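You operate a simulated robot arm through the tools that you are given. There is no shell and no other tool. Be economical: measure what you need, move in short steps, check, and stop when the job is done.

You are at the controls of a simulated two-armed robot. One attempt, no reset.

## Task
Close the lot: carry the green crate to the low stand with both hands, tip the sample in, lid it.
Fine: first bring the empty yellow crate to the table; the sample lies in the small tray, which goes back.

Only the result counts: the job must be done as asked and must still hold three seconds after the hand-in. Knocking over, shifting, dropping, spilling or breaking anything else fails it. A push-on lid holds only when it is set on centred and level and pressed home; a screw cap is set on level and turned clockwise until tight.

## Robot
Two 7-joint arms with two-finger parallel grippers on one trunk, on a base that drives. Base frame: it is fixed to the floor where the robot stands at the start and does not move with it; the origin is under the middle of the robot, x ahead of it, y to its left, z up. Readings come in mm, rad, newtons and seconds.
The left shoulder is at the start at [70, 133, 1201], the right one opposite. With the tool pointing down near the work surface each hand reaches from about 100 to 360 mm from the robot's upright axis, wherever it stands, measured 20 degrees to its own side. Places, roughly: picking table [600, -1200, 800]; low stand [500, 0, 600]; tray [750, -1250, 500]. Payload 1.57 kg a hand.
The TCP of each hand is the grasp point between the finger pads, 30 mm short of the fingertips. In the tool frame z runs along the fingers and y along their closing line. Largest opening 80 mm; finger width 17, thickness 12; the body of the gripper, 40 by 82 mm, starts 80 mm behind the TCP.
Orientation is told as [roll, pitch, yaw] about the base's x, y, z axes, in that order, counted from this pose: with the fingers straight down and closing along the base's y, the tool's x points along the base's -x, its y along +y and its z along -z.

## Interface
- The arms move only by the tool send_rows. It takes "left_steps", "right_steps" or both (then of equal length, played together; a hand with none holds still); each is a list of rows, each an object of numbers (a shift or turn left out is 0, a gripper value left out holds the last): "x", "y", "z": the shift along the tool's x, y, z in cm; "ax", "ay", "az": the turn, a rotation vector about the tool's x, y, z in rad; "fingers": the closure, from 0 (fully open) to 1 (shut). In form: [{"x": .., "y": .., "z": .., "ax": .., "ay": .., "az": .., "fingers": ..}, ...]. A call has 1 to 8 rows; each row is the pose to reach, as a shift and turn from the pose commanded when the call began, along the tool's axes at that moment. A row lasts 0.2 s, in which the tool goes at most 50 mm and 0.15 rad; a call with a longer step from one row to the next is refused whole, and so is a gripper value outside its range. Where a pose cannot be reached the arm comes as near as it can. A force on the tool above 40 N (or 10 N above the force at the start of the call, whichever is more), or a blocked arm, ends the call early, and 0.2 s more pass. The fingers move at their own pace (about 153 mm/s each) and stop on an object; they squeeze with about 26 N. The grip force told is the motor's: it shows also when the fingers shut on nothing. Time passes only in rows, and 0.2 s behind the last, so rows that repeat a pose let the fingers close. It gives the time, the measured TCP pose, the force on the tool (base axes), the opening and the grip force at its end, in the units of the frame above (readings bear some noise).
- Cameras (640 x 400 px; columns grow to the right, rows downward): "scene" is now at [120.5, -36.3, 1409.2]; the picture's right is [-0.45, -0.89, 0.00], its down [-0.68, 0.34, -0.65] and it looks along [0.58, -0.29, -0.76] (base axes); focal length 214 px, centre (320, 200). "left" rides on the left gripper at [72, 7, -122] in its tool frame; the picture's right is [-0.09, 1.00, 0.00], its down [-0.84, -0.08, -0.54] and it looks along [-0.54, -0.05, 0.84] (tool axes); focal length 238 px, centre (320, 200). "right" rides on the right gripper at [72, -7, -122] in its tool frame; the picture's right is [0.09, 1.00, 0.00], its down [-0.84, 0.08, -0.54] and it looks along [-0.54, 0.05, 0.84] (tool axes); focal length 238 px, centre (320, 200). There is no depth. A picture from a camera that has moved, and an enlarged one, comes with that camera's place and axes in the base frame and with its lens.
- get_image(camera): a new picture of that camera. The clock stands still meanwhile.
- move_column(by): slides the trunk up (or, below 0, down) by that many mm; the arms and the scene camera ride with it, the base frame stays. It gives what a move gives, with no picture.
- drive_base(legs): drives the robot by 1 to 6 legs, each [ahead, left, turn to the left] in mm, mm and rad, along the robot's own axes; the way and the turn of a leg run together, so that a leg with both is an arc; at most 1500 mm and 3.142 rad a leg. The arms and the cameras ride along, it lands a little off, and it stops where it bumps. It gives what a move gives.
- head_to(pan, tilt): turns the head with the scene camera to pan (to the left, within 1.501 rad either way) and tilt (down, from -0.506 to 1.204), counted from straight ahead of the robot. It gives what a move gives.
- zoom(camera, box): a new picture of the part [left, top, right, bottom] of that camera's present view, enlarged. The clock stands still meanwhile.
- hand_in(): hands the job in; it is judged then, once.

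Go step by step. Nothing tells you exact positions but the pictures and the camera data: compare them with the known pose of the tool, close in by small moves and look again before you grip or let go. The budget is 120 turns and 100 pictures, counting those below and the enlarged ones. Unless the task says otherwise, let go and move clear before handing in, and close with one line.

The tools are called after "Emit:" as name(argument=value, ...) on one line, values as JSON. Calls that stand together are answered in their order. send_rows: Moves the arms, as the interface text tells. Its arguments: {"type":"object","properties":{"left_steps":{"type":"array"},"right_steps":{"type":"array"}},"required":[]} The other tools are called the same way: move_column (by) slides the trunk up or down; drive_base (legs) drives the base; head_to (pan, tilt) turns the head that bears the scene camera; get_image (camera) takes a picture; zoom (camera, box) takes an enlarged picture of a part of a camera's view; hand_in () hands the job in.

At the start:

```text
t: 0.0
left_tcp_pos: [388.6, -1.4, 1251.5]
left_tcp_rot: [0.0, 0.0, 0.001]
left_wrist_force: [-0.2, 0.5, -0.9]
left_finger_gap: 80.2
left_gripper_force: 0.0
right_tcp_pos: [276.1, -395.4, 1217.1]
right_tcp_rot: [0.0, 0.001, -0.002]
right_wrist_force: [0.4, -0.6, 1.1]
right_finger_gap: 80.1
right_gripper_force: 0.0
trunk travel left (down, up): [-775.0, 165.0]
robot x, y, heading: [0.6, -2.5, -0.001]
head pan, tilt: [-0.466, 0.866]
```

scene: 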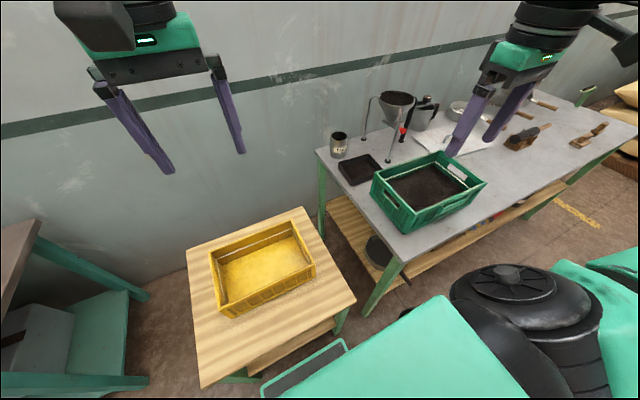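
right: 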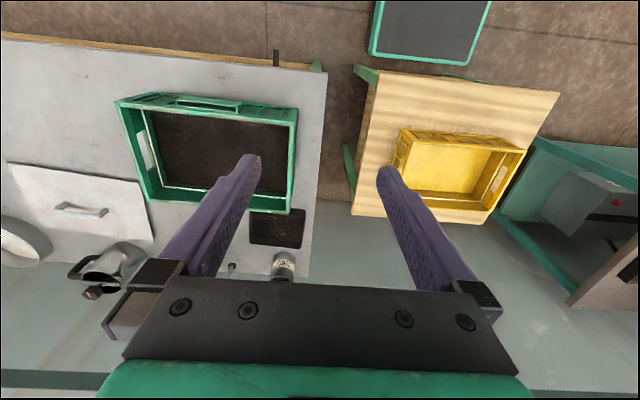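
left: 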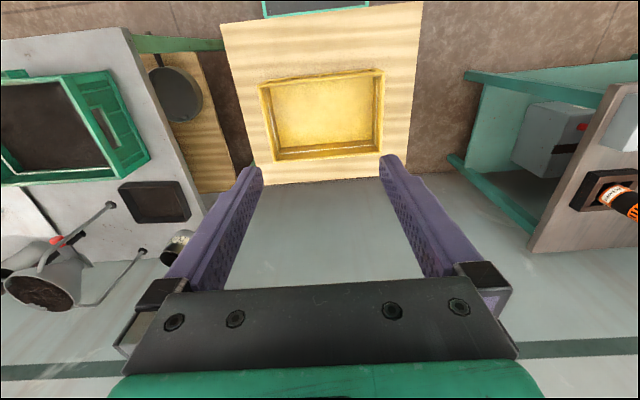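

I see the yellow crate on the low stand, and on the picking table to the right the green crate (with something dark in or on it) and a small black tray. I'll look around first to find the sample tray and the lid.

Emit:
head_to(pan=-1.1, tilt=0.6)

Emit:
get_image(camera="scene")

Emit:
zoom(camera="right", box=[100, 60, 340, 300])

Emit:
zoom(camera="left", box=[0, 20, 420, 280])

```text
t: 1.0
left_tcp_pos: [390.3, -2.2, 1251.4]
left_tcp_rot: [0.0, -0.001, -0.001]
left_wrist_force: [0.2, 0.5, 0.0]
left_finger_gap: 79.9
left_gripper_force: 0.0
right_tcp_pos: [276.5, -395.1, 1217.9]
right_tcp_rot: [-0.002, 0.0, -0.001]
right_wrist_force: [-0.4, -0.1, 0.8]
right_finger_gap: 80.2
right_gripper_force: 0.0
trunk travel left (down, up): [-775.0, 165.0]
robot x, y, heading: [-0.9, 3.0, 0.002]
head pan, tilt: [-1.1, 0.6]
```

```text
96 pictures are left
camera scene: at [91.6, -80.2, 1431.4], right [-0.89, -0.45, 0.0], down [-0.26, 0.5, -0.82], along [0.38, -0.73, -0.57], focal length 214 px, centre (320, 200)
```

scene: 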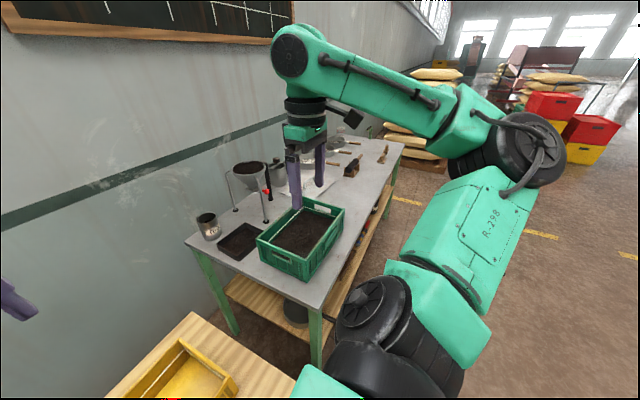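

```text
1.67 times, centred on (220, 180) of right
camera zoom: at [205.2, -402.6, 1339.5], right [-0.09, 1.0, 0.0], down [0.84, 0.08, 0.54], along [0.54, 0.05, -0.84], focal length 397 px, centre (487, 233)
```

zoom: 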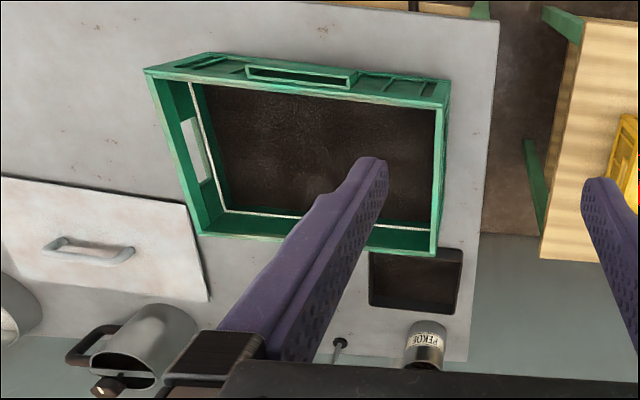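

```text
1.52 times, centred on (210, 150) of left
camera zoom: at [317.5, 5.4, 1372.8], right [0.09, 1.0, 0.0], down [0.84, -0.08, 0.54], along [0.54, -0.05, -0.84], focal length 363 px, centre (488, 276)
```

zoom: 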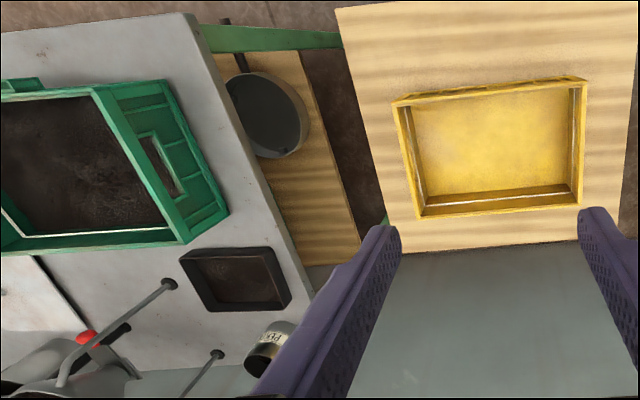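

Green crate (tea) is about at (416,-611), rim near z 870. The stand crate is about at (471,0). A flat panel with a handle lies further along the table and is probably the lid. I'll zoom in to identify the tray, the lid and what is on the lower shelf.

Emit:
zoom(camera="scene", box=[180, 120, 420, 370])

Emit:
zoom(camera="right", box=[0, 140, 330, 300])

Emit:
zoom(camera="left", box=[100, 160, 220, 280])

```text
1.60 times, centred on (300, 245) of scene
camera zoom: at [91.6, -80.2, 1431.4], right [-0.89, -0.45, 0.0], down [-0.26, 0.5, -0.82], along [0.38, -0.73, -0.57], focal length 343 px, centre (352, 128)
```

zoom: 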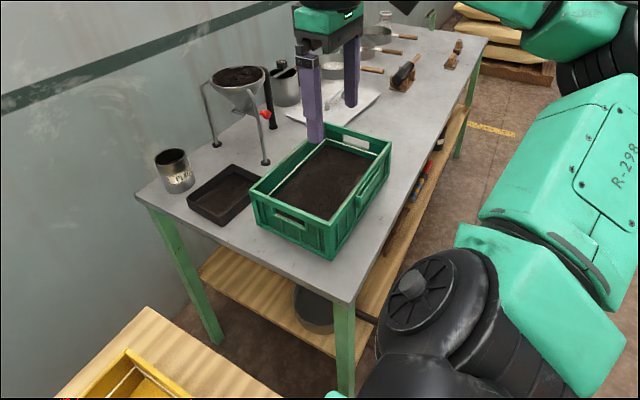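

```text
1.94 times, centred on (165, 220) of right
camera zoom: at [205.2, -402.6, 1339.5], right [-0.09, 1.0, 0.0], down [0.84, 0.08, 0.54], along [0.54, 0.05, -0.84], focal length 462 px, centre (621, 161)
```

zoom: 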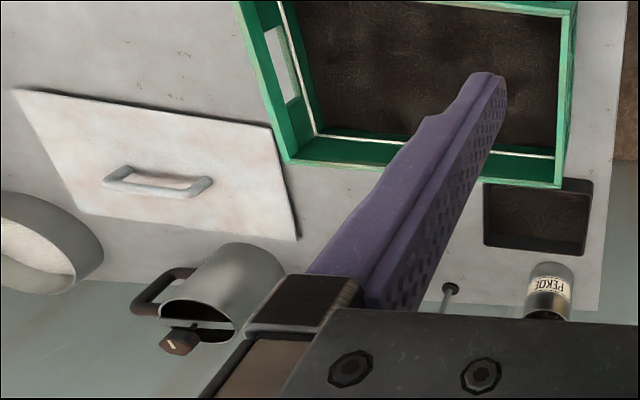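

```text
3.33 times, centred on (160, 220) of left
camera zoom: at [317.5, 5.4, 1372.8], right [0.09, 1.0, 0.0], down [0.84, -0.08, 0.54], along [0.54, -0.05, -0.84], focal length 794 px, centre (853, 133)
```

zoom: 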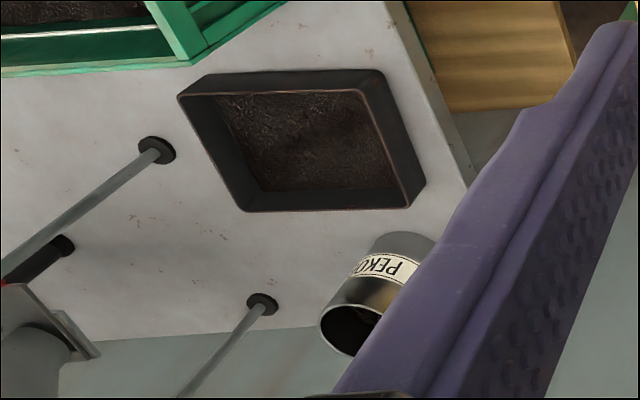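

The small black tray with the sample is near (660,-487), and the lid (panel with a handle) is near (640,-1010). The free table area is in front of and beyond the lid. Next I'll measure the yellow crate closely.

Emit:
head_to(pan=0.0, tilt=1.0)

Emit:
zoom(camera="scene", box=[160, 60, 480, 260])

Emit:
zoom(camera="left", box=[220, 30, 420, 190])

```text
t: 2.4
left_tcp_pos: [389.0, -1.7, 1250.2]
left_tcp_rot: [0.002, 0.001, 0.002]
left_wrist_force: [-0.5, -0.6, 0.4]
left_finger_gap: 80.2
left_gripper_force: 0.1
right_tcp_pos: [276.9, -396.5, 1216.8]
right_tcp_rot: [0.001, 0.001, 0.001]
right_wrist_force: [-0.2, -0.4, 0.7]
right_finger_gap: 80.4
right_gripper_force: 0.1
trunk travel left (down, up): [-775.0, 165.0]
robot x, y, heading: [3.2, -0.3, 0.005]
head pan, tilt: [0.0, 1.0]
```

```text
2.00 times, centred on (320, 160) of scene
camera zoom: at [121.1, -1.7, 1399.4], right [0.0, -1.0, 0.0], down [-0.84, 0.0, -0.54], along [0.54, 0.0, -0.84], focal length 429 px, centre (320, 280)
```

zoom: 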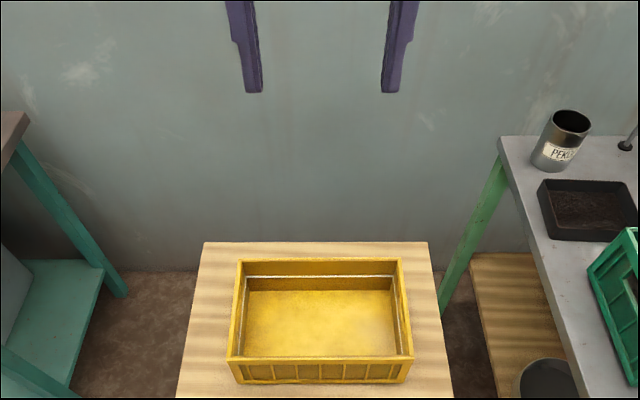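

```text
2.50 times, centred on (320, 110) of left
camera zoom: at [317.5, 5.3, 1372.8], right [0.09, 1.0, 0.0], down [0.84, -0.08, 0.54], along [0.54, -0.05, -0.84], focal length 596 px, centre (320, 425)
```

zoom: 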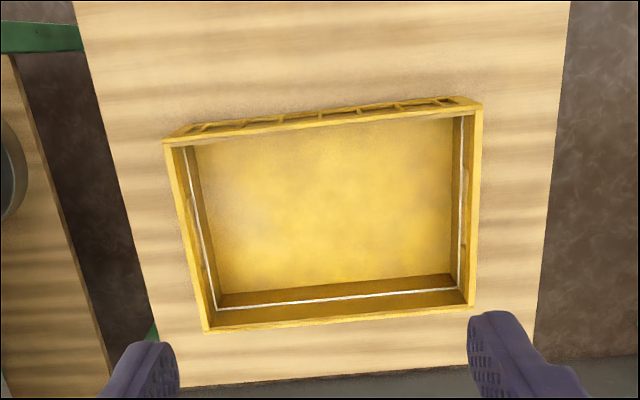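

The yellow crate spans about x 380–571, y -148…144, with its rim at z≈765 and the stand top at about 660. I'll bring both hands above its short walls.

Emit:
send_rows(left_steps=[{"x": -1.075, "y": 1.775, "z": 4.375, "fingers": 0}, {"x": -2.15, "y": 3.55, "z": 8.75}, {"x": -3.225, "y": 5.325, "z": 13.125}, {"x": -4.3, "y": 7.1, "z": 17.5}, {"x": -5.375, "y": 8.875, "z": 21.875}, {"x": -6.45, "y": 10.65, "z": 26.25}, {"x": -7.525, "y": 12.425, "z": 30.625}, {"x": -8.6, "y": 14.2, "z": 35}], right_steps=[{"x": -1.99, "y": 2.51, "z": 3.17, "fingers": 0}, {"x": -3.98, "y": 5.02, "z": 6.34}, {"x": -5.97, "y": 7.53, "z": 9.51}, {"x": -7.96, "y": 10.04, "z": 12.68}, {"x": -9.95, "y": 12.55, "z": 15.85}, {"x": -11.94, "y": 15.06, "z": 19.02}, {"x": -13.93, "y": 17.57, "z": 22.19}, {"x": -15.92, "y": 20.08, "z": 25.36}])

Emit:
send_rows(right_steps=[{"x": -1.99, "y": 2.51, "z": 3.17}, {"x": -3.98, "y": 5.02, "z": 6.34}])

Emit:
get_image(camera="left")

Emit:
get_image(camera="right")

Emit:
get_image(camera="scene")

```text
t: 4.2
left_tcp_pos: [477.8, 137.1, 895.6]
left_tcp_rot: [-0.001, 0.002, 0.0]
left_wrist_force: [0.7, 0.1, 0.1]
left_finger_gap: 80.0
left_gripper_force: 0.0
right_tcp_pos: [436.2, -191.9, 964.2]
right_tcp_rot: [0.0, 0.0, 0.003]
right_wrist_force: [0.6, 0.1, 0.0]
right_finger_gap: 80.1
right_gripper_force: 0.0
trunk travel left (down, up): [-775.0, 165.0]
robot x, y, heading: [-0.7, 1.6, 0.001]
head pan, tilt: [0.0, 1.0]
```

```text
t: 4.8
left_tcp_pos: [476.9, 136.8, 898.3]
left_tcp_rot: [0.0, 0.0, 0.001]
left_wrist_force: [0.0, -0.1, 1.0]
left_finger_gap: 80.1
left_gripper_force: 0.1
right_tcp_pos: [472.0, -148.3, 905.7]
right_tcp_rot: [0.0, 0.0, 0.0]
right_wrist_force: [0.7, -0.8, -0.2]
right_finger_gap: 80.1
right_gripper_force: 0.0
right hand out of reach, approached as far as the arm can: row 2
trunk travel left (down, up): [-775.0, 165.0]
robot x, y, heading: [-1.9, -0.3, 0.001]
head pan, tilt: [0.0, 1.0]
```

```text
88 pictures are left
camera left: at [406.1, 143.8, 1020.1], right [0.09, 1.0, 0.0], down [0.84, -0.08, 0.54], along [0.54, -0.05, -0.84], focal length 238 px, centre (320, 200)
```

left: 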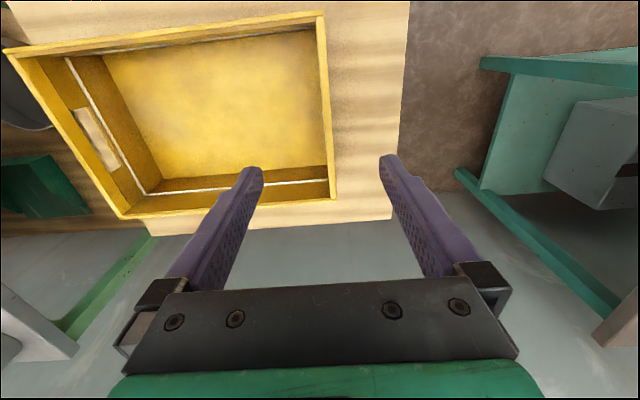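

```text
87 pictures are left
camera right: at [399.1, -155.7, 1026.6], right [-0.09, 1.0, 0.0], down [0.84, 0.08, 0.54], along [0.54, 0.05, -0.84], focal length 238 px, centre (320, 200)
```

right: 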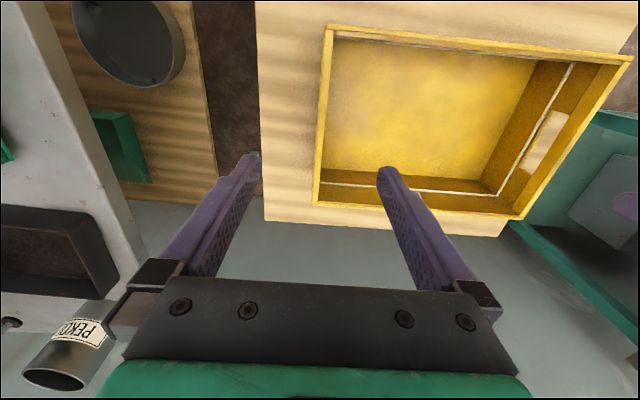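

```text
86 pictures are left
camera scene: at [123.8, -1.1, 1399.2], right [0.0, -1.0, 0.0], down [-0.84, 0.0, -0.54], along [0.54, 0.0, -0.84], focal length 214 px, centre (320, 200)
```

scene: 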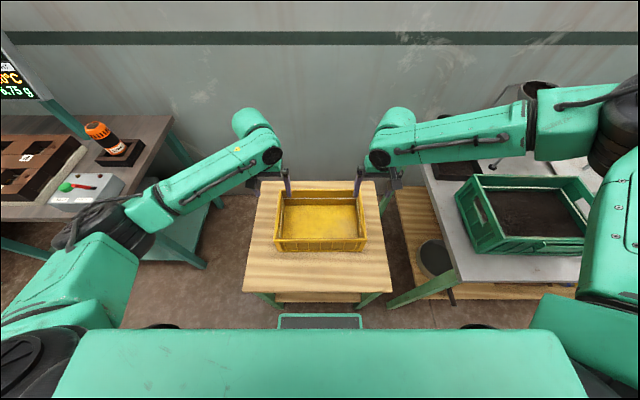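

The crate's wall centres are at y≈+144 and −142, with its centre at x≈476. I'll lower the trunk 100 mm for reach, then align and straddle the walls.

Emit:
move_column(by=-100)

Emit:
get_image(camera="scene")

```text
t: 6.1
left_tcp_pos: [475.7, 136.4, 798.1]
left_tcp_rot: [-0.001, 0.0, 0.0]
left_wrist_force: [0.7, 0.1, -0.2]
left_finger_gap: 80.0
left_gripper_force: 0.0
right_tcp_pos: [468.6, -148.0, 805.6]
right_tcp_rot: [0.002, -0.003, 0.001]
right_wrist_force: [0.0, 0.4, -0.2]
right_finger_gap: 80.0
right_gripper_force: 0.0
trunk travel left (down, up): [-675.0, 265.0]
robot x, y, heading: [2.4, 0.8, 0.004]
head pan, tilt: [0.0, 1.0]
```

```text
85 pictures are left
camera scene: at [120.7, -1.5, 1299.4], right [0.0, -1.0, 0.0], down [-0.84, 0.0, -0.54], along [0.54, 0.0, -0.84], focal length 214 px, centre (320, 200)
```

scene: 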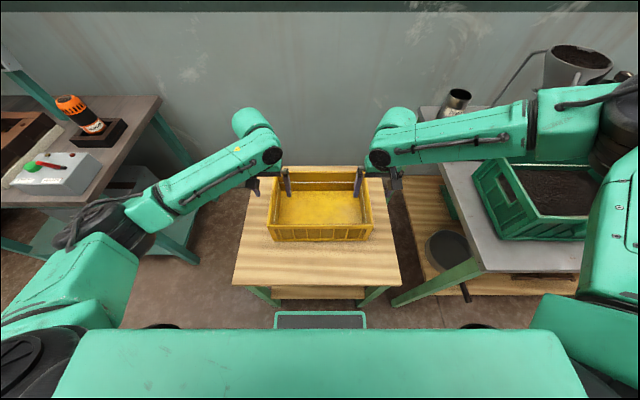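

The hands are over the walls and there is room around the arms. I'll centre on the walls and descend to z≈752.

Emit:
send_rows(left_steps=[{"y": 0.7, "z": 1.6}, {"y": 0.7, "z": 3.2}, {"y": 0.7, "z": 4.6}], right_steps=[{"x": -0.5, "y": 0.6, "z": 2}, {"x": -0.5, "y": 0.6, "z": 4}, {"x": -0.5, "y": 0.6, "z": 5.4}])

Emit:
get_image(camera="left")

Emit:
get_image(camera="right")

```text
t: 6.9
left_tcp_pos: [475.9, 143.1, 753.9]
left_tcp_rot: [0.0, 0.001, -0.001]
left_wrist_force: [1.0, 0.0, 0.6]
left_finger_gap: 80.1
left_gripper_force: 0.1
right_tcp_pos: [453.4, -162.8, 774.0]
right_tcp_rot: [0.003, -0.003, 0.002]
right_wrist_force: [0.7, -0.1, -1.3]
right_finger_gap: 79.8
right_gripper_force: 0.0
right hand out of reach, approached as far as the arm can: row 1, 2, 3
trunk travel left (down, up): [-675.0, 265.0]
robot x, y, heading: [-0.2, -1.1, 0.003]
head pan, tilt: [0.0, 1.0]
```

```text
84 pictures are left
camera left: at [403.0, 150.3, 875.5], right [0.09, 1.0, 0.0], down [0.84, -0.08, 0.54], along [0.54, -0.05, -0.84], focal length 238 px, centre (320, 200)
```

left: 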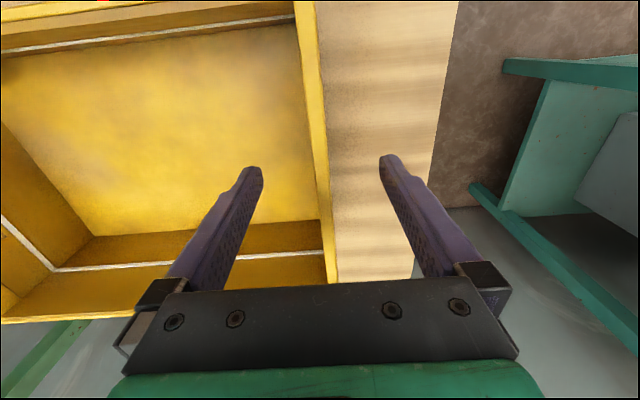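

```text
83 pictures are left
camera right: at [381.0, -171.2, 895.5], right [-0.09, 1.0, 0.0], down [0.83, 0.08, 0.55], along [0.54, 0.05, -0.84], focal length 238 px, centre (320, 200)
```

right: 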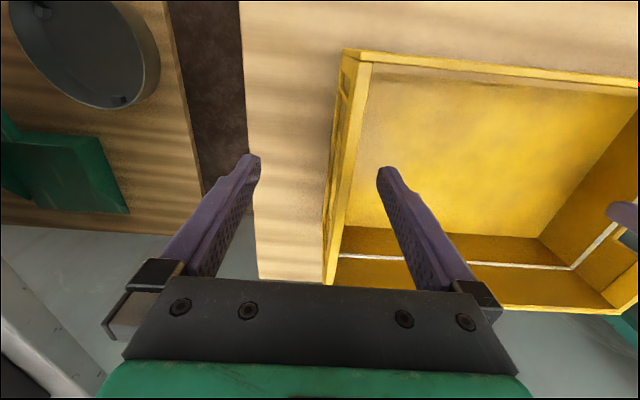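

The right arm hit a joint limit in its elbow-out posture while the left is fine. I'll lift the right hand back up through the mirror of the left arm's start pose and come down along the mirrored path.

Emit:
send_rows(right_steps=[{"z": -4.5}, {"z": -9}, {"z": -13.5, "y": 1, "x": 0.5}, {"z": -18, "y": 3.5, "x": 1.5}, {"z": -22, "y": 6, "x": 2.5}, {"z": -26, "y": 8.5, "x": 3.5}, {"z": -30, "y": 11, "x": 4.5}, {"z": -34, "y": 13.5, "x": 5.5}])

Emit:
get_image(camera="scene")

```text
refused: row 4 steps farther than a row can; nothing moved
```

```text
82 pictures are left
camera scene: at [121.3, -1.8, 1299.4], right [0.0, -1.0, 0.0], down [-0.84, 0.0, -0.54], along [0.54, 0.0, -0.84], focal length 214 px, centre (320, 200)
```

scene: 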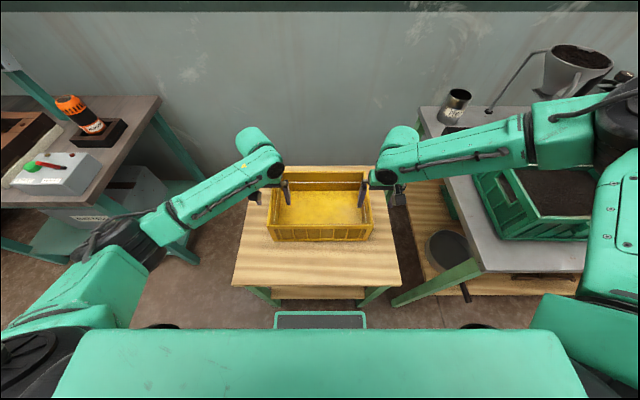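

Same plan with slightly shorter steps.

Emit:
send_rows(right_steps=[{"z": -4.5}, {"z": -9}, {"z": -13.3, "y": 1, "x": 0.5}, {"z": -17, "y": 3.5, "x": 1.5}, {"z": -21, "y": 6, "x": 2.5}, {"z": -25, "y": 8.5, "x": 3.5}, {"z": -29, "y": 11, "x": 4.5}, {"z": -33, "y": 13.5, "x": 5.5}])

Emit:
get_image(camera="scene")

```text
t: 8.7
left_tcp_pos: [474.5, 142.7, 753.5]
left_tcp_rot: [-0.001, 0.001, 0.001]
left_wrist_force: [0.1, -0.7, 0.4]
left_finger_gap: 80.0
left_gripper_force: 0.1
right_tcp_pos: [403.9, -56.7, 1065.1]
right_tcp_rot: [0.004, -0.001, -0.002]
right_wrist_force: [0.3, -0.1, -0.4]
right_finger_gap: 80.0
right_gripper_force: 0.0
right hand out of reach, approached as far as the arm can: row 7, 8
trunk travel left (down, up): [-675.0, 265.0]
robot x, y, heading: [-1.7, 0.2, -0.003]
head pan, tilt: [0.0, 1.0]
```

```text
81 pictures are left
camera scene: at [120.8, -2.0, 1299.4], right [0.0, -1.0, 0.0], down [-0.84, 0.0, -0.54], along [0.54, 0.0, -0.84], focal length 214 px, centre (320, 200)
```

scene: 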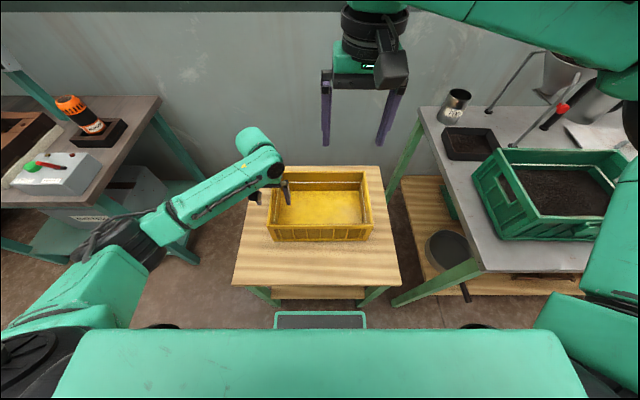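

The right elbow stays high, which is good for clearing the table, so I'll use that posture with the trunk lower relative to the hands. I'll raise both hands to z≈905 first.

Emit:
send_rows(left_steps=[{"z": -3}, {"z": -6}, {"z": -9}, {"z": -12}, {"z": -15}], right_steps=[{"x": -1.44, "y": -1.7, "z": 3.2}, {"x": -2.88, "y": -3.4, "z": 6.4}, {"x": -4.32, "y": -5.1, "z": 9.6}, {"x": -5.76, "y": -6.8, "z": 12.8}, {"x": -7.2, "y": -8.5, "z": 16}])

Emit:
move_column(by=-110)

Emit:
get_image(camera="scene")

```text
t: 9.9
left_tcp_pos: [476.2, 141.9, 903.1]
left_tcp_rot: [0.001, 0.002, 0.0]
left_wrist_force: [-0.6, -0.8, -0.4]
left_finger_gap: 80.1
left_gripper_force: 0.0
right_tcp_pos: [474.8, -139.4, 902.8]
right_tcp_rot: [0.004, 0.0, 0.003]
right_wrist_force: [0.0, 0.1, 0.0]
right_finger_gap: 80.2
right_gripper_force: 0.1
trunk travel left (down, up): [-675.0, 265.0]
robot x, y, heading: [0.2, -1.3, 0.003]
head pan, tilt: [0.0, 1.0]
```

```text
t: 11.3
left_tcp_pos: [476.0, 142.8, 794.3]
left_tcp_rot: [0.002, 0.0, 0.0]
left_wrist_force: [0.2, 0.6, -0.3]
left_finger_gap: 80.1
left_gripper_force: 0.1
right_tcp_pos: [473.7, -141.1, 794.1]
right_tcp_rot: [0.0, -0.002, 0.0]
right_wrist_force: [-0.4, 0.8, 0.3]
right_finger_gap: 80.1
right_gripper_force: 0.1
trunk travel left (down, up): [-565.0, 375.0]
robot x, y, heading: [0.7, 1.2, 0.002]
head pan, tilt: [0.0, 1.0]
```

```text
80 pictures are left
camera scene: at [120.9, -1.5, 1189.4], right [0.0, -1.0, 0.0], down [-0.84, 0.0, -0.54], along [0.54, 0.0, -0.84], focal length 214 px, centre (320, 200)
```

scene: 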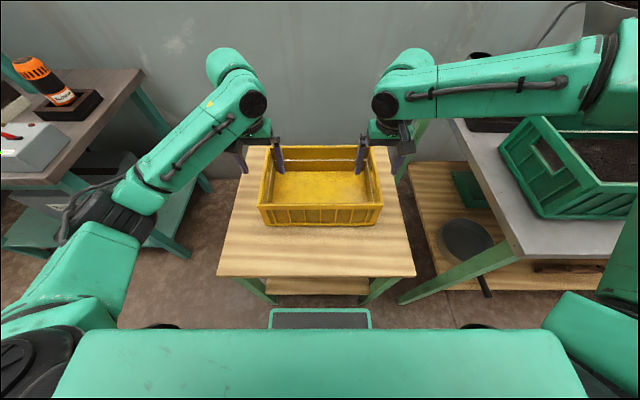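

Both hands are centred over the walls. I'll lower the trunk another 42 mm to straddle them, then check from the hands.

Emit:
move_column(by=-42)

Emit:
get_image(camera="left")

Emit:
get_image(camera="right")

```text
t: 12.2
left_tcp_pos: [476.2, 141.9, 751.8]
left_tcp_rot: [0.0, 0.0, -0.001]
left_wrist_force: [0.5, -0.5, 0.5]
left_finger_gap: 80.2
left_gripper_force: 0.1
right_tcp_pos: [472.2, -140.3, 752.1]
right_tcp_rot: [0.002, -0.002, -0.001]
right_wrist_force: [0.0, 0.3, -0.7]
right_finger_gap: 80.0
right_gripper_force: 0.1
trunk travel left (down, up): [-523.0, 417.0]
robot x, y, heading: [-0.1, -2.2, -0.005]
head pan, tilt: [0.0, 1.0]
```

```text
79 pictures are left
camera left: at [404.0, 149.3, 873.0], right [0.09, 1.0, 0.0], down [0.84, -0.08, 0.54], along [0.54, -0.05, -0.84], focal length 238 px, centre (320, 200)
```

left: 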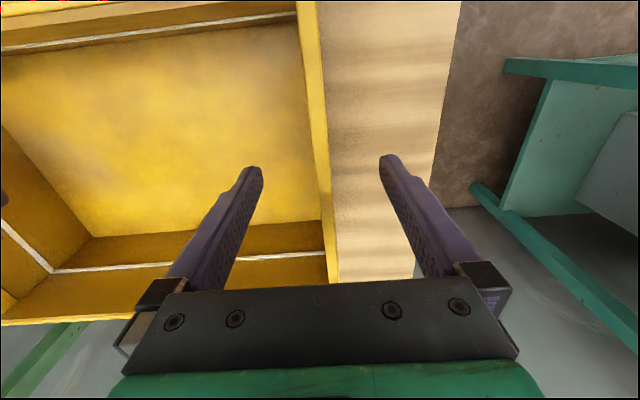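

```text
78 pictures are left
camera right: at [400.7, -147.4, 874.1], right [-0.09, 1.0, 0.0], down [0.84, 0.08, 0.54], along [0.54, 0.05, -0.84], focal length 238 px, centre (320, 200)
```

right: 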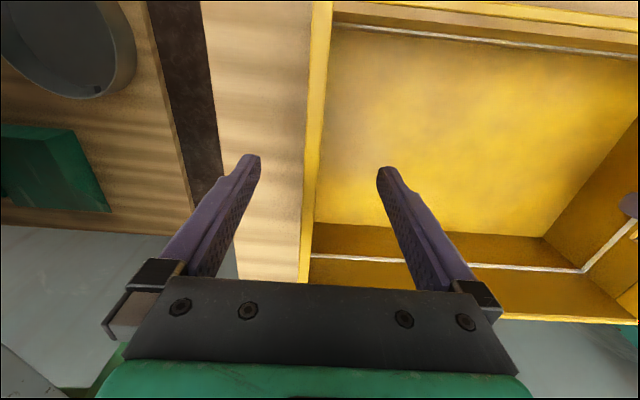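

The walls sit midway between the fingers on both sides. Closing.

Emit:
send_rows(left_steps=[{"fingers": 0.5}, {"fingers": 0.8}, {"fingers": 1}, {"fingers": 1}], right_steps=[{"fingers": 0.5}, {"fingers": 0.8}, {"fingers": 1}, {"fingers": 1}])

Emit:
move_column(by=15)

Emit:
get_image(camera="scene")

```text
t: 13.1
left_tcp_pos: [476.0, 147.3, 750.7]
left_tcp_rot: [0.011, 0.001, 0.008]
left_wrist_force: [0.7, 1.0, 0.5]
left_finger_gap: 8.1
left_gripper_force: 25.9
right_tcp_pos: [471.9, -145.4, 753.0]
right_tcp_rot: [-0.01, 0.001, -0.004]
right_wrist_force: [-2.1, 0.2, 2.4]
right_finger_gap: 8.0
right_gripper_force: 26.4
trunk travel left (down, up): [-523.0, 417.0]
robot x, y, heading: [-1.7, 2.7, 0.001]
head pan, tilt: [0.0, 1.0]
stopped in row 4 (right hand): the force on the tool passed its limit (the readings are from after the stop); the commanded pose is now the measured one
```

```text
t: 13.7
left_tcp_pos: [477.2, 147.4, 765.3]
left_tcp_rot: [0.013, 0.004, 0.01]
left_wrist_force: [0.4, 1.5, -1.8]
left_finger_gap: 7.8
left_gripper_force: 26.1
right_tcp_pos: [473.1, -145.5, 765.7]
right_tcp_rot: [-0.007, 0.001, -0.003]
right_wrist_force: [0.0, -1.1, -2.1]
right_finger_gap: 7.7
right_gripper_force: 26.3
trunk travel left (down, up): [-538.0, 402.0]
robot x, y, heading: [1.2, 1.0, -0.005]
head pan, tilt: [0.0, 1.0]
```

```text
77 pictures are left
camera scene: at [121.9, -1.5, 1162.3], right [0.0, -1.0, 0.0], down [-0.84, 0.0, -0.54], along [0.54, 0.0, -0.84], focal length 214 px, centre (320, 200)
```

scene: 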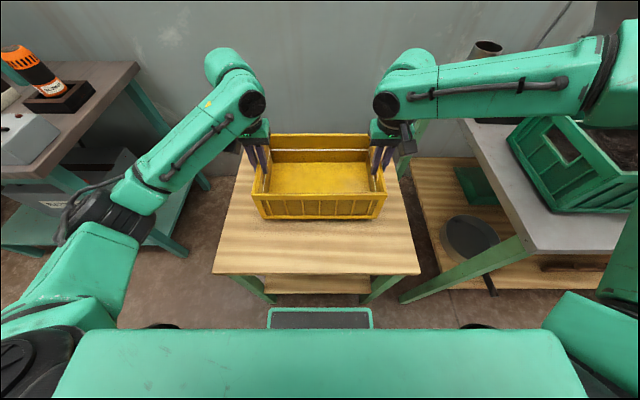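

Crate is lifted and both grips hold. I'll raise the trunk well above the green crate, back off, and look to the right at the target area before driving along the table.

Emit:
move_column(by=300)

Emit:
drive_base(legs=[[-150, 0, 0], [0, -650, 0]])

Emit:
head_to(pan=-1.0, tilt=0.9)

Emit:
get_image(camera="scene")

Emit:
get_image(camera="right")

```text
t: 16.7
left_tcp_pos: [478.5, 148.0, 1065.8]
left_tcp_rot: [0.011, 0.002, 0.01]
left_wrist_force: [1.6, 3.3, -1.2]
left_finger_gap: 8.0
left_gripper_force: 26.3
right_tcp_pos: [472.5, -144.5, 1067.1]
right_tcp_rot: [-0.007, 0.0, -0.004]
right_wrist_force: [-0.3, -2.4, -1.8]
right_finger_gap: 8.0
right_gripper_force: 25.4
trunk travel left (down, up): [-838.0, 102.0]
robot x, y, heading: [-1.8, 1.5, -0.003]
head pan, tilt: [0.0, 1.0]
```

```text
t: 21.2
left_tcp_pos: [338.0, -476.0, 1065.3]
left_tcp_rot: [0.009, 0.0, 0.038]
left_wrist_force: [0.5, 3.5, -2.1]
left_finger_gap: 7.8
left_gripper_force: 26.1
right_tcp_pos: [341.8, -768.0, 1066.5]
right_tcp_rot: [-0.008, 0.002, 0.02]
right_wrist_force: [-0.5, -3.3, -1.4]
right_finger_gap: 7.8
right_gripper_force: 25.6
trunk travel left (down, up): [-838.0, 102.0]
robot x, y, heading: [-133.5, -638.0, 0.025]
head pan, tilt: [0.0, 1.0]
```

```text
t: 22.5
left_tcp_pos: [338.6, -476.2, 1065.6]
left_tcp_rot: [0.01, 0.002, 0.036]
left_wrist_force: [0.8, 0.5, -2.5]
left_finger_gap: 7.9
left_gripper_force: 26.1
right_tcp_pos: [342.2, -769.1, 1065.9]
right_tcp_rot: [-0.008, 0.0, 0.024]
right_wrist_force: [-0.4, 0.4, -2.6]
right_finger_gap: 7.9
right_gripper_force: 25.8
trunk travel left (down, up): [-838.0, 102.0]
robot x, y, heading: [-134.2, -637.7, 0.021]
head pan, tilt: [-1.0, 0.901]
```

```text
76 pictures are left
camera scene: at [-40.5, -699.4, 1469.6], right [-0.83, -0.56, 0.0], down [-0.44, 0.65, -0.62], along [0.35, -0.51, -0.78], focal length 214 px, centre (320, 200)
```

scene: 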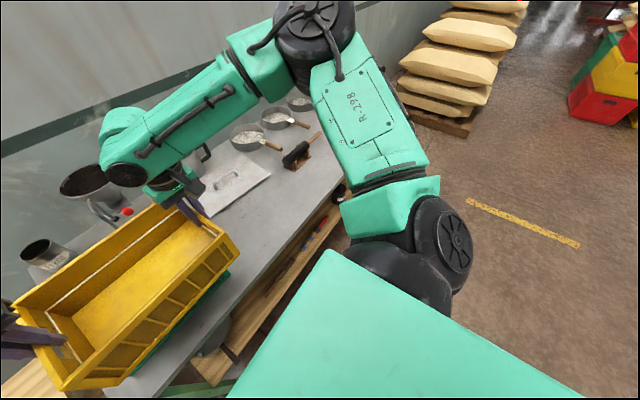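

```text
75 pictures are left
camera right: at [270.8, -776.3, 1188.5], right [-0.11, 0.99, -0.01], down [0.84, 0.1, 0.54], along [0.54, 0.06, -0.84], focal length 238 px, centre (320, 200)
```

right: 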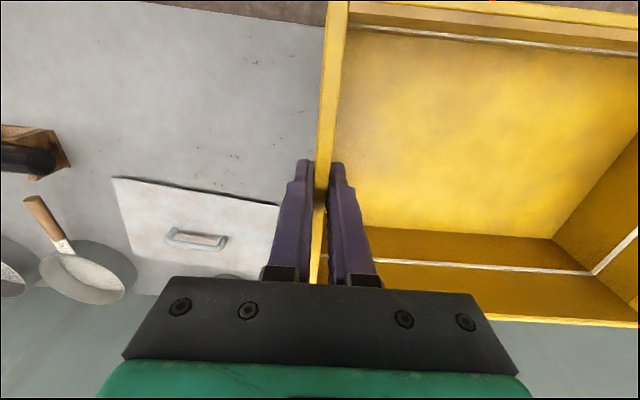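

There's ample free table in front of the lid (x 245–500, y −780…−1210). I need to know where the left elbow is relative to the green crate, so I'll look left.

Emit:
head_to(pan=0.7, tilt=1.0)

Emit:
get_image(camera="scene")

```text
t: 24.2
left_tcp_pos: [338.3, -477.0, 1064.5]
left_tcp_rot: [0.01, 0.003, 0.036]
left_wrist_force: [0.3, -0.1, -2.0]
left_finger_gap: 8.0
left_gripper_force: 26.1
right_tcp_pos: [341.7, -768.6, 1066.8]
right_tcp_rot: [-0.007, -0.001, 0.023]
right_wrist_force: [0.0, -1.0, -2.7]
right_finger_gap: 7.8
right_gripper_force: 26.2
trunk travel left (down, up): [-838.0, 102.0]
robot x, y, heading: [-135.0, -639.5, 0.027]
head pan, tilt: [0.7, 1.0]
```

```text
74 pictures are left
camera scene: at [-31.0, -590.8, 1462.3], right [0.66, -0.75, 0.0], down [-0.63, -0.56, -0.54], along [0.4, 0.36, -0.84], focal length 214 px, centre (320, 200)
```

scene: 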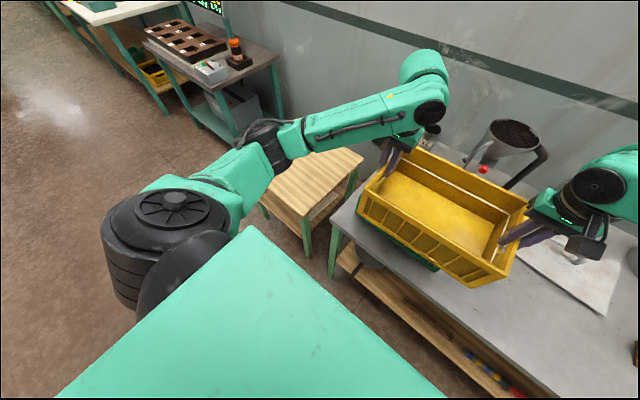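

The left elbow is about (+319, +425) from the robot at TCP height. With the yellow crate at about (355,−1065), the elbow passes in front of the green crate. Driving there while still high.

Emit:
drive_base(legs=[[15, 0, -0.025], [0, -435, 0]])

Emit:
get_image(camera="scene")

Emit:
get_image(camera="right")

Emit:
get_image(camera="left")

```text
t: 27.3
left_tcp_pos: [356.3, -929.0, 1065.2]
left_tcp_rot: [0.012, 0.001, 0.015]
left_wrist_force: [-0.1, 0.8, -1.3]
left_finger_gap: 7.9
left_gripper_force: 26.2
right_tcp_pos: [353.6, -1221.7, 1066.2]
right_tcp_rot: [-0.009, -0.001, -0.001]
right_wrist_force: [-0.4, -0.6, -1.8]
right_finger_gap: 8.1
right_gripper_force: 25.9
trunk travel left (down, up): [-838.0, 102.0]
robot x, y, heading: [-117.7, -1075.5, 0.001]
head pan, tilt: [0.7, 1.0]
```

```text
73 pictures are left
camera scene: at [-14.0, -1034.5, 1462.3], right [0.65, -0.76, 0.0], down [-0.64, -0.54, -0.54], along [0.41, 0.35, -0.84], focal length 214 px, centre (320, 200)
```

scene: 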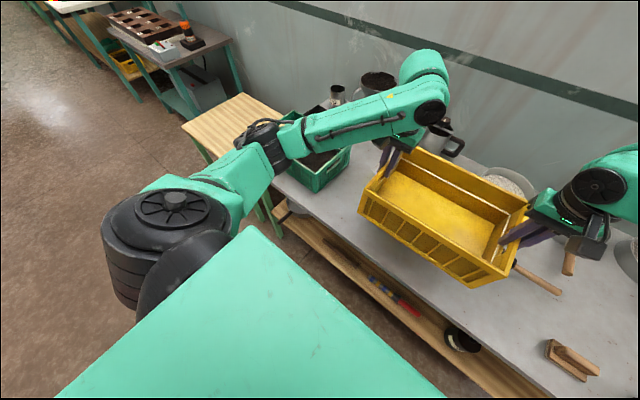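

```text
72 pictures are left
camera right: at [283.3, -1227.4, 1188.7], right [-0.09, 1.0, -0.01], down [0.84, 0.08, 0.54], along [0.54, 0.04, -0.84], focal length 238 px, centre (320, 200)
```

right: 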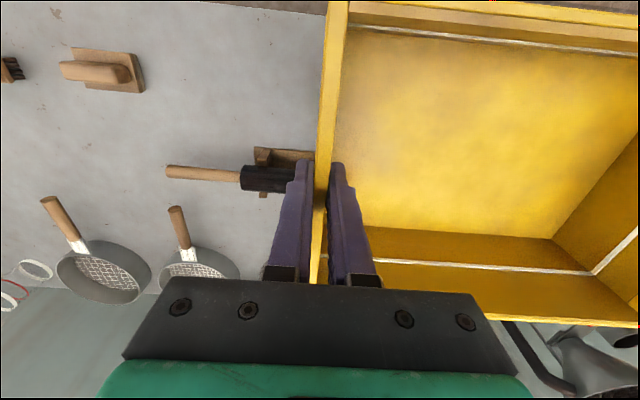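

```text
71 pictures are left
camera left: at [285.8, -924.8, 1187.4], right [0.08, 1.0, 0.01], down [0.84, -0.07, 0.54], along [0.54, -0.03, -0.84], focal length 238 px, centre (320, 200)
```

left: 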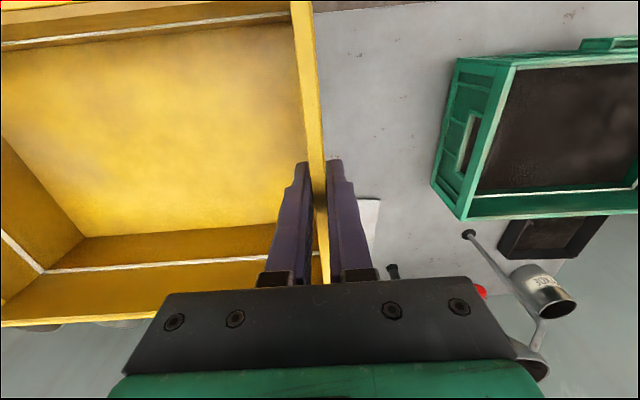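

Triangulation gives the green crate at x 310–510, y −434…−734, with its rim at 920, so the table top is at about 815. The mallet block starts near y −1186. I'll shift the yellow crate to centre y≈−1015, then lower.

Emit:
drive_base(legs=[[-3, 60, 0]])

Emit:
move_column(by=-100)

Emit:
get_image(camera="scene")

Emit:
get_image(camera="right")

```text
t: 28.3
left_tcp_pos: [354.1, -875.0, 1066.8]
left_tcp_rot: [0.015, 0.003, 0.016]
left_wrist_force: [0.8, -0.1, -1.3]
left_finger_gap: 7.9
left_gripper_force: 26.0
right_tcp_pos: [352.5, -1167.4, 1066.0]
right_tcp_rot: [-0.001, 0.002, 0.001]
right_wrist_force: [-0.7, -0.6, -2.1]
right_finger_gap: 7.9
right_gripper_force: 25.6
trunk travel left (down, up): [-838.0, 102.0]
robot x, y, heading: [-123.8, -1022.0, 0.003]
head pan, tilt: [0.7, 1.0]
```

```text
t: 29.6
left_tcp_pos: [353.2, -868.4, 965.2]
left_tcp_rot: [0.01, 0.001, 0.016]
left_wrist_force: [0.2, -0.3, -1.5]
left_finger_gap: 7.9
left_gripper_force: 25.8
right_tcp_pos: [351.8, -1161.1, 966.7]
right_tcp_rot: [-0.009, -0.001, 0.002]
right_wrist_force: [-0.3, 0.3, -2.3]
right_finger_gap: 7.8
right_gripper_force: 26.2
trunk travel left (down, up): [-738.0, 202.0]
robot x, y, heading: [-119.5, -1023.0, 0.0]
head pan, tilt: [0.7, 1.0]
```

```text
70 pictures are left
camera scene: at [-17.6, -974.7, 1362.3], right [0.65, -0.76, 0.0], down [-0.64, -0.55, -0.54], along [0.41, 0.35, -0.84], focal length 214 px, centre (320, 200)
```

scene: 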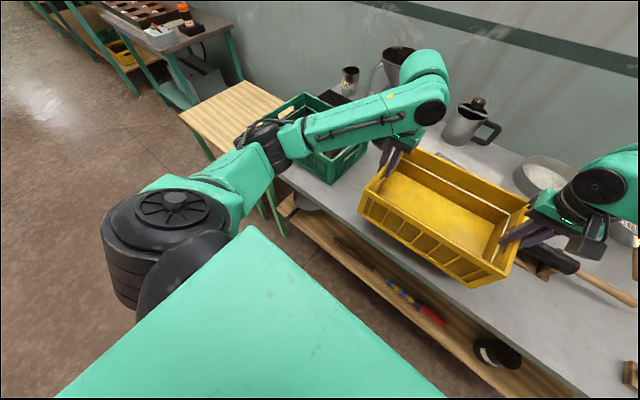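

```text
69 pictures are left
camera right: at [280.2, -1167.1, 1088.6], right [-0.09, 1.0, -0.01], down [0.84, 0.08, 0.54], along [0.54, 0.04, -0.84], focal length 238 px, centre (320, 200)
```

right: 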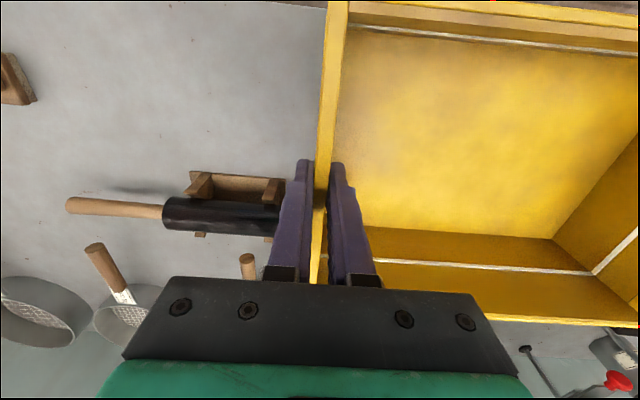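

Crate clears the mallet block by about 30 mm. Lowering 40 mm more, then checking the left forearm clearance to the green crate.

Emit:
move_column(by=-35)

Emit:
get_image(camera="scene")

Emit:
get_image(camera="left")

```text
t: 30.4
left_tcp_pos: [354.9, -868.9, 930.3]
left_tcp_rot: [0.01, 0.003, 0.016]
left_wrist_force: [1.4, 0.3, -1.8]
left_finger_gap: 8.0
left_gripper_force: 25.9
right_tcp_pos: [351.0, -1161.3, 931.4]
right_tcp_rot: [-0.008, 0.0, 0.003]
right_wrist_force: [-0.5, 0.6, -2.9]
right_finger_gap: 8.0
right_gripper_force: 26.1
trunk travel left (down, up): [-703.0, 237.0]
robot x, y, heading: [-119.8, -1021.5, 0.006]
head pan, tilt: [0.7, 1.0]
```

```text
68 pictures are left
camera scene: at [-17.8, -975.3, 1327.3], right [0.65, -0.76, 0.0], down [-0.64, -0.55, -0.54], along [0.41, 0.35, -0.84], focal length 214 px, centre (320, 200)
```

scene: 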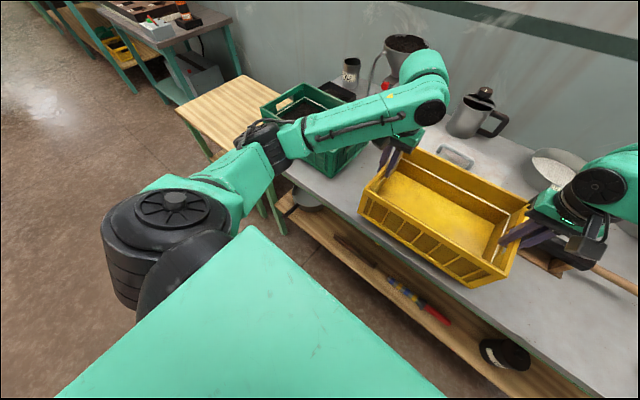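

```text
67 pictures are left
camera left: at [281.8, -864.9, 1052.7], right [0.08, 1.0, 0.01], down [0.84, -0.07, 0.54], along [0.54, -0.03, -0.84], focal length 238 px, centre (320, 200)
```

left: 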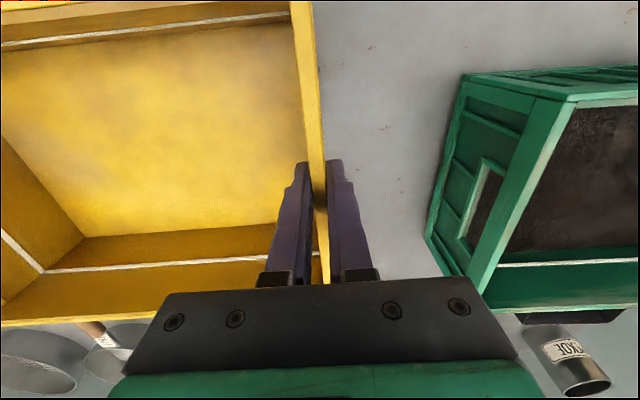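

About 25 mm left to go by my estimate. I'll lower both hands together in small steps while watching the force.

Emit:
send_rows(left_steps=[{"z": 0.6}, {"z": 1.2}, {"z": 1.8}, {"z": 2.1}], right_steps=[{"z": 0.6}, {"z": 1.2}, {"z": 1.8}, {"z": 2.1}])

```text
t: 31.4
left_tcp_pos: [352.5, -869.3, 912.0]
left_tcp_rot: [0.01, -0.002, 0.015]
left_wrist_force: [3.0, 0.8, 6.9]
left_finger_gap: 7.5
left_gripper_force: 25.9
right_tcp_pos: [350.1, -1160.4, 912.3]
right_tcp_rot: [-0.006, -0.002, 0.0]
right_wrist_force: [-1.2, -1.9, 11.1]
right_finger_gap: 7.8
right_gripper_force: 25.5
trunk travel left (down, up): [-703.0, 237.0]
robot x, y, heading: [-124.4, -1022.2, 0.005]
head pan, tilt: [0.7, 1.0]
```

The crate is resting on the table (force up, travel stopped at 912). Releasing and raising straight up.

Emit:
send_rows(left_steps=[{"z": -0.2}, {"z": -0.2, "fingers": 0.3}, {"z": -0.2, "fingers": 0.3}, {"z": -0.2, "fingers": 0.3}], right_steps=[{"z": -0.2}, {"z": -0.2, "fingers": 0.3}, {"z": -0.2, "fingers": 0.3}, {"z": -0.2, "fingers": 0.3}])

Emit:
move_column(by=140)

Emit:
get_image(camera="scene")

```text
t: 32.4
left_tcp_pos: [353.6, -868.3, 912.1]
left_tcp_rot: [0.011, 0.001, 0.014]
left_wrist_force: [-0.1, 0.3, -0.6]
left_finger_gap: 56.0
left_gripper_force: 0.0
right_tcp_pos: [350.2, -1161.2, 912.1]
right_tcp_rot: [-0.007, 0.001, 0.001]
right_wrist_force: [0.7, -0.1, -1.5]
right_finger_gap: 56.1
right_gripper_force: 0.0
trunk travel left (down, up): [-703.0, 237.0]
robot x, y, heading: [-124.7, -1020.2, 0.004]
head pan, tilt: [0.7, 1.0]
```

```text
t: 34.0
left_tcp_pos: [352.9, -868.7, 1051.1]
left_tcp_rot: [0.011, 0.003, 0.016]
left_wrist_force: [-0.6, 0.1, 0.3]
left_finger_gap: 55.9
left_gripper_force: 0.0
right_tcp_pos: [350.8, -1162.0, 1051.8]
right_tcp_rot: [-0.009, -0.001, 0.001]
right_wrist_force: [-0.5, -0.3, -0.5]
right_finger_gap: 56.0
right_gripper_force: 0.1
trunk travel left (down, up): [-843.0, 97.0]
robot x, y, heading: [-122.2, -1018.4, 0.006]
head pan, tilt: [0.7, 1.0]
```

```text
66 pictures are left
camera scene: at [-17.9, -975.2, 1467.3], right [0.65, -0.76, 0.0], down [-0.64, -0.55, -0.54], along [0.41, 0.35, -0.84], focal length 214 px, centre (320, 200)
```

scene: 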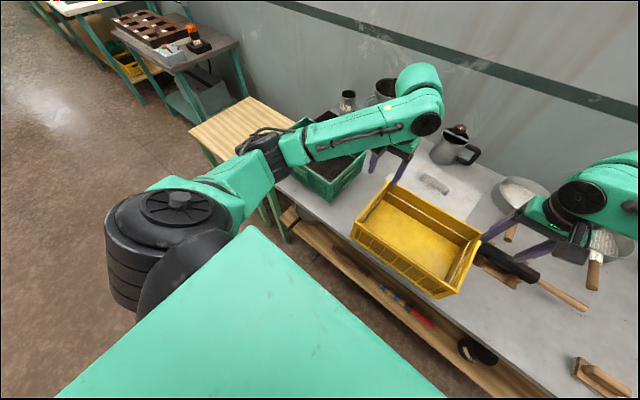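

Yellow crate stands on the table. Now I'll drive so that the hands are above the green crate (centre ≈ (410,−584)).

Emit:
drive_base(legs=[[0, 429, 0], [58, 0, 0]])

Emit:
head_to(pan=0.0, tilt=1.0)

Emit:
get_image(camera="scene")

Emit:
get_image(camera="left")

Emit:
get_image(camera="right")

```text
t: 37.2
left_tcp_pos: [399.5, -438.8, 1054.5]
left_tcp_rot: [0.011, -0.004, 0.023]
left_wrist_force: [-1.6, -0.2, 0.6]
left_finger_gap: 55.8
left_gripper_force: 0.1
right_tcp_pos: [399.7, -730.3, 1057.0]
right_tcp_rot: [-0.007, -0.007, 0.011]
right_wrist_force: [0.0, 0.1, 0.7]
right_finger_gap: 56.1
right_gripper_force: 0.0
trunk travel left (down, up): [-843.0, 97.0]
robot x, y, heading: [-70.1, -591.3, 0.012]
head pan, tilt: [0.7, 1.0]
```

```text
t: 38.3
left_tcp_pos: [405.5, -437.4, 1051.7]
left_tcp_rot: [0.01, 0.002, 0.023]
left_wrist_force: [0.1, -0.4, -0.5]
left_finger_gap: 56.2
left_gripper_force: 0.0
right_tcp_pos: [405.4, -730.4, 1052.3]
right_tcp_rot: [-0.006, 0.0, 0.008]
right_wrist_force: [-0.3, -0.5, -0.9]
right_finger_gap: 55.8
right_gripper_force: 0.1
trunk travel left (down, up): [-843.0, 97.0]
robot x, y, heading: [-67.0, -590.4, 0.01]
head pan, tilt: [0.0, 1.0]
```

```text
65 pictures are left
camera scene: at [51.0, -590.6, 1467.5], right [0.01, -1.0, 0.0], down [-0.84, -0.01, -0.54], along [0.54, 0.01, -0.84], focal length 214 px, centre (320, 200)
```

scene: 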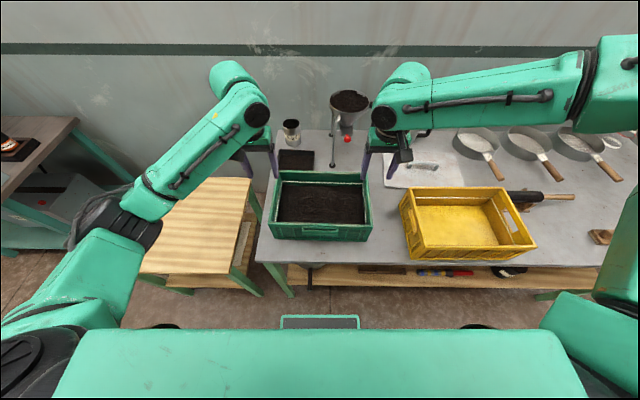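

```text
64 pictures are left
camera left: at [332.8, -433.3, 1174.4], right [0.07, 1.0, 0.01], down [0.84, -0.06, 0.54], along [0.54, -0.03, -0.84], focal length 238 px, centre (320, 200)
```

left: 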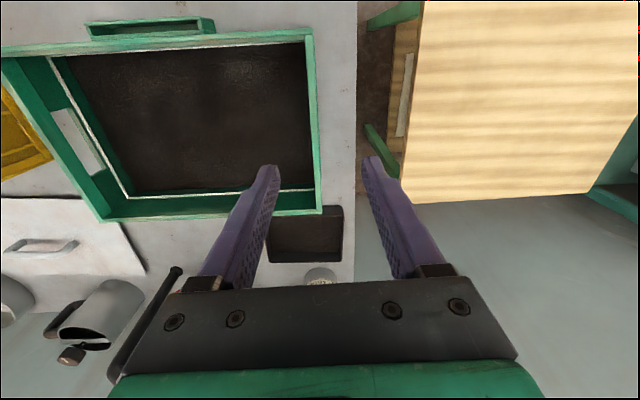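

```text
63 pictures are left
camera right: at [333.5, -736.1, 1174.5], right [-0.1, 0.99, -0.01], down [0.84, 0.09, 0.54], along [0.54, 0.05, -0.84], focal length 238 px, centre (320, 200)
```

right: 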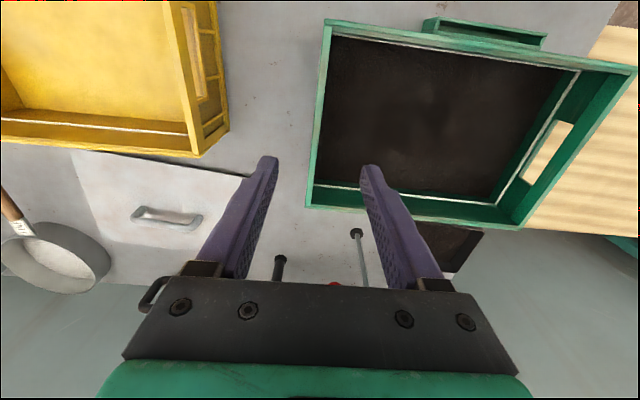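

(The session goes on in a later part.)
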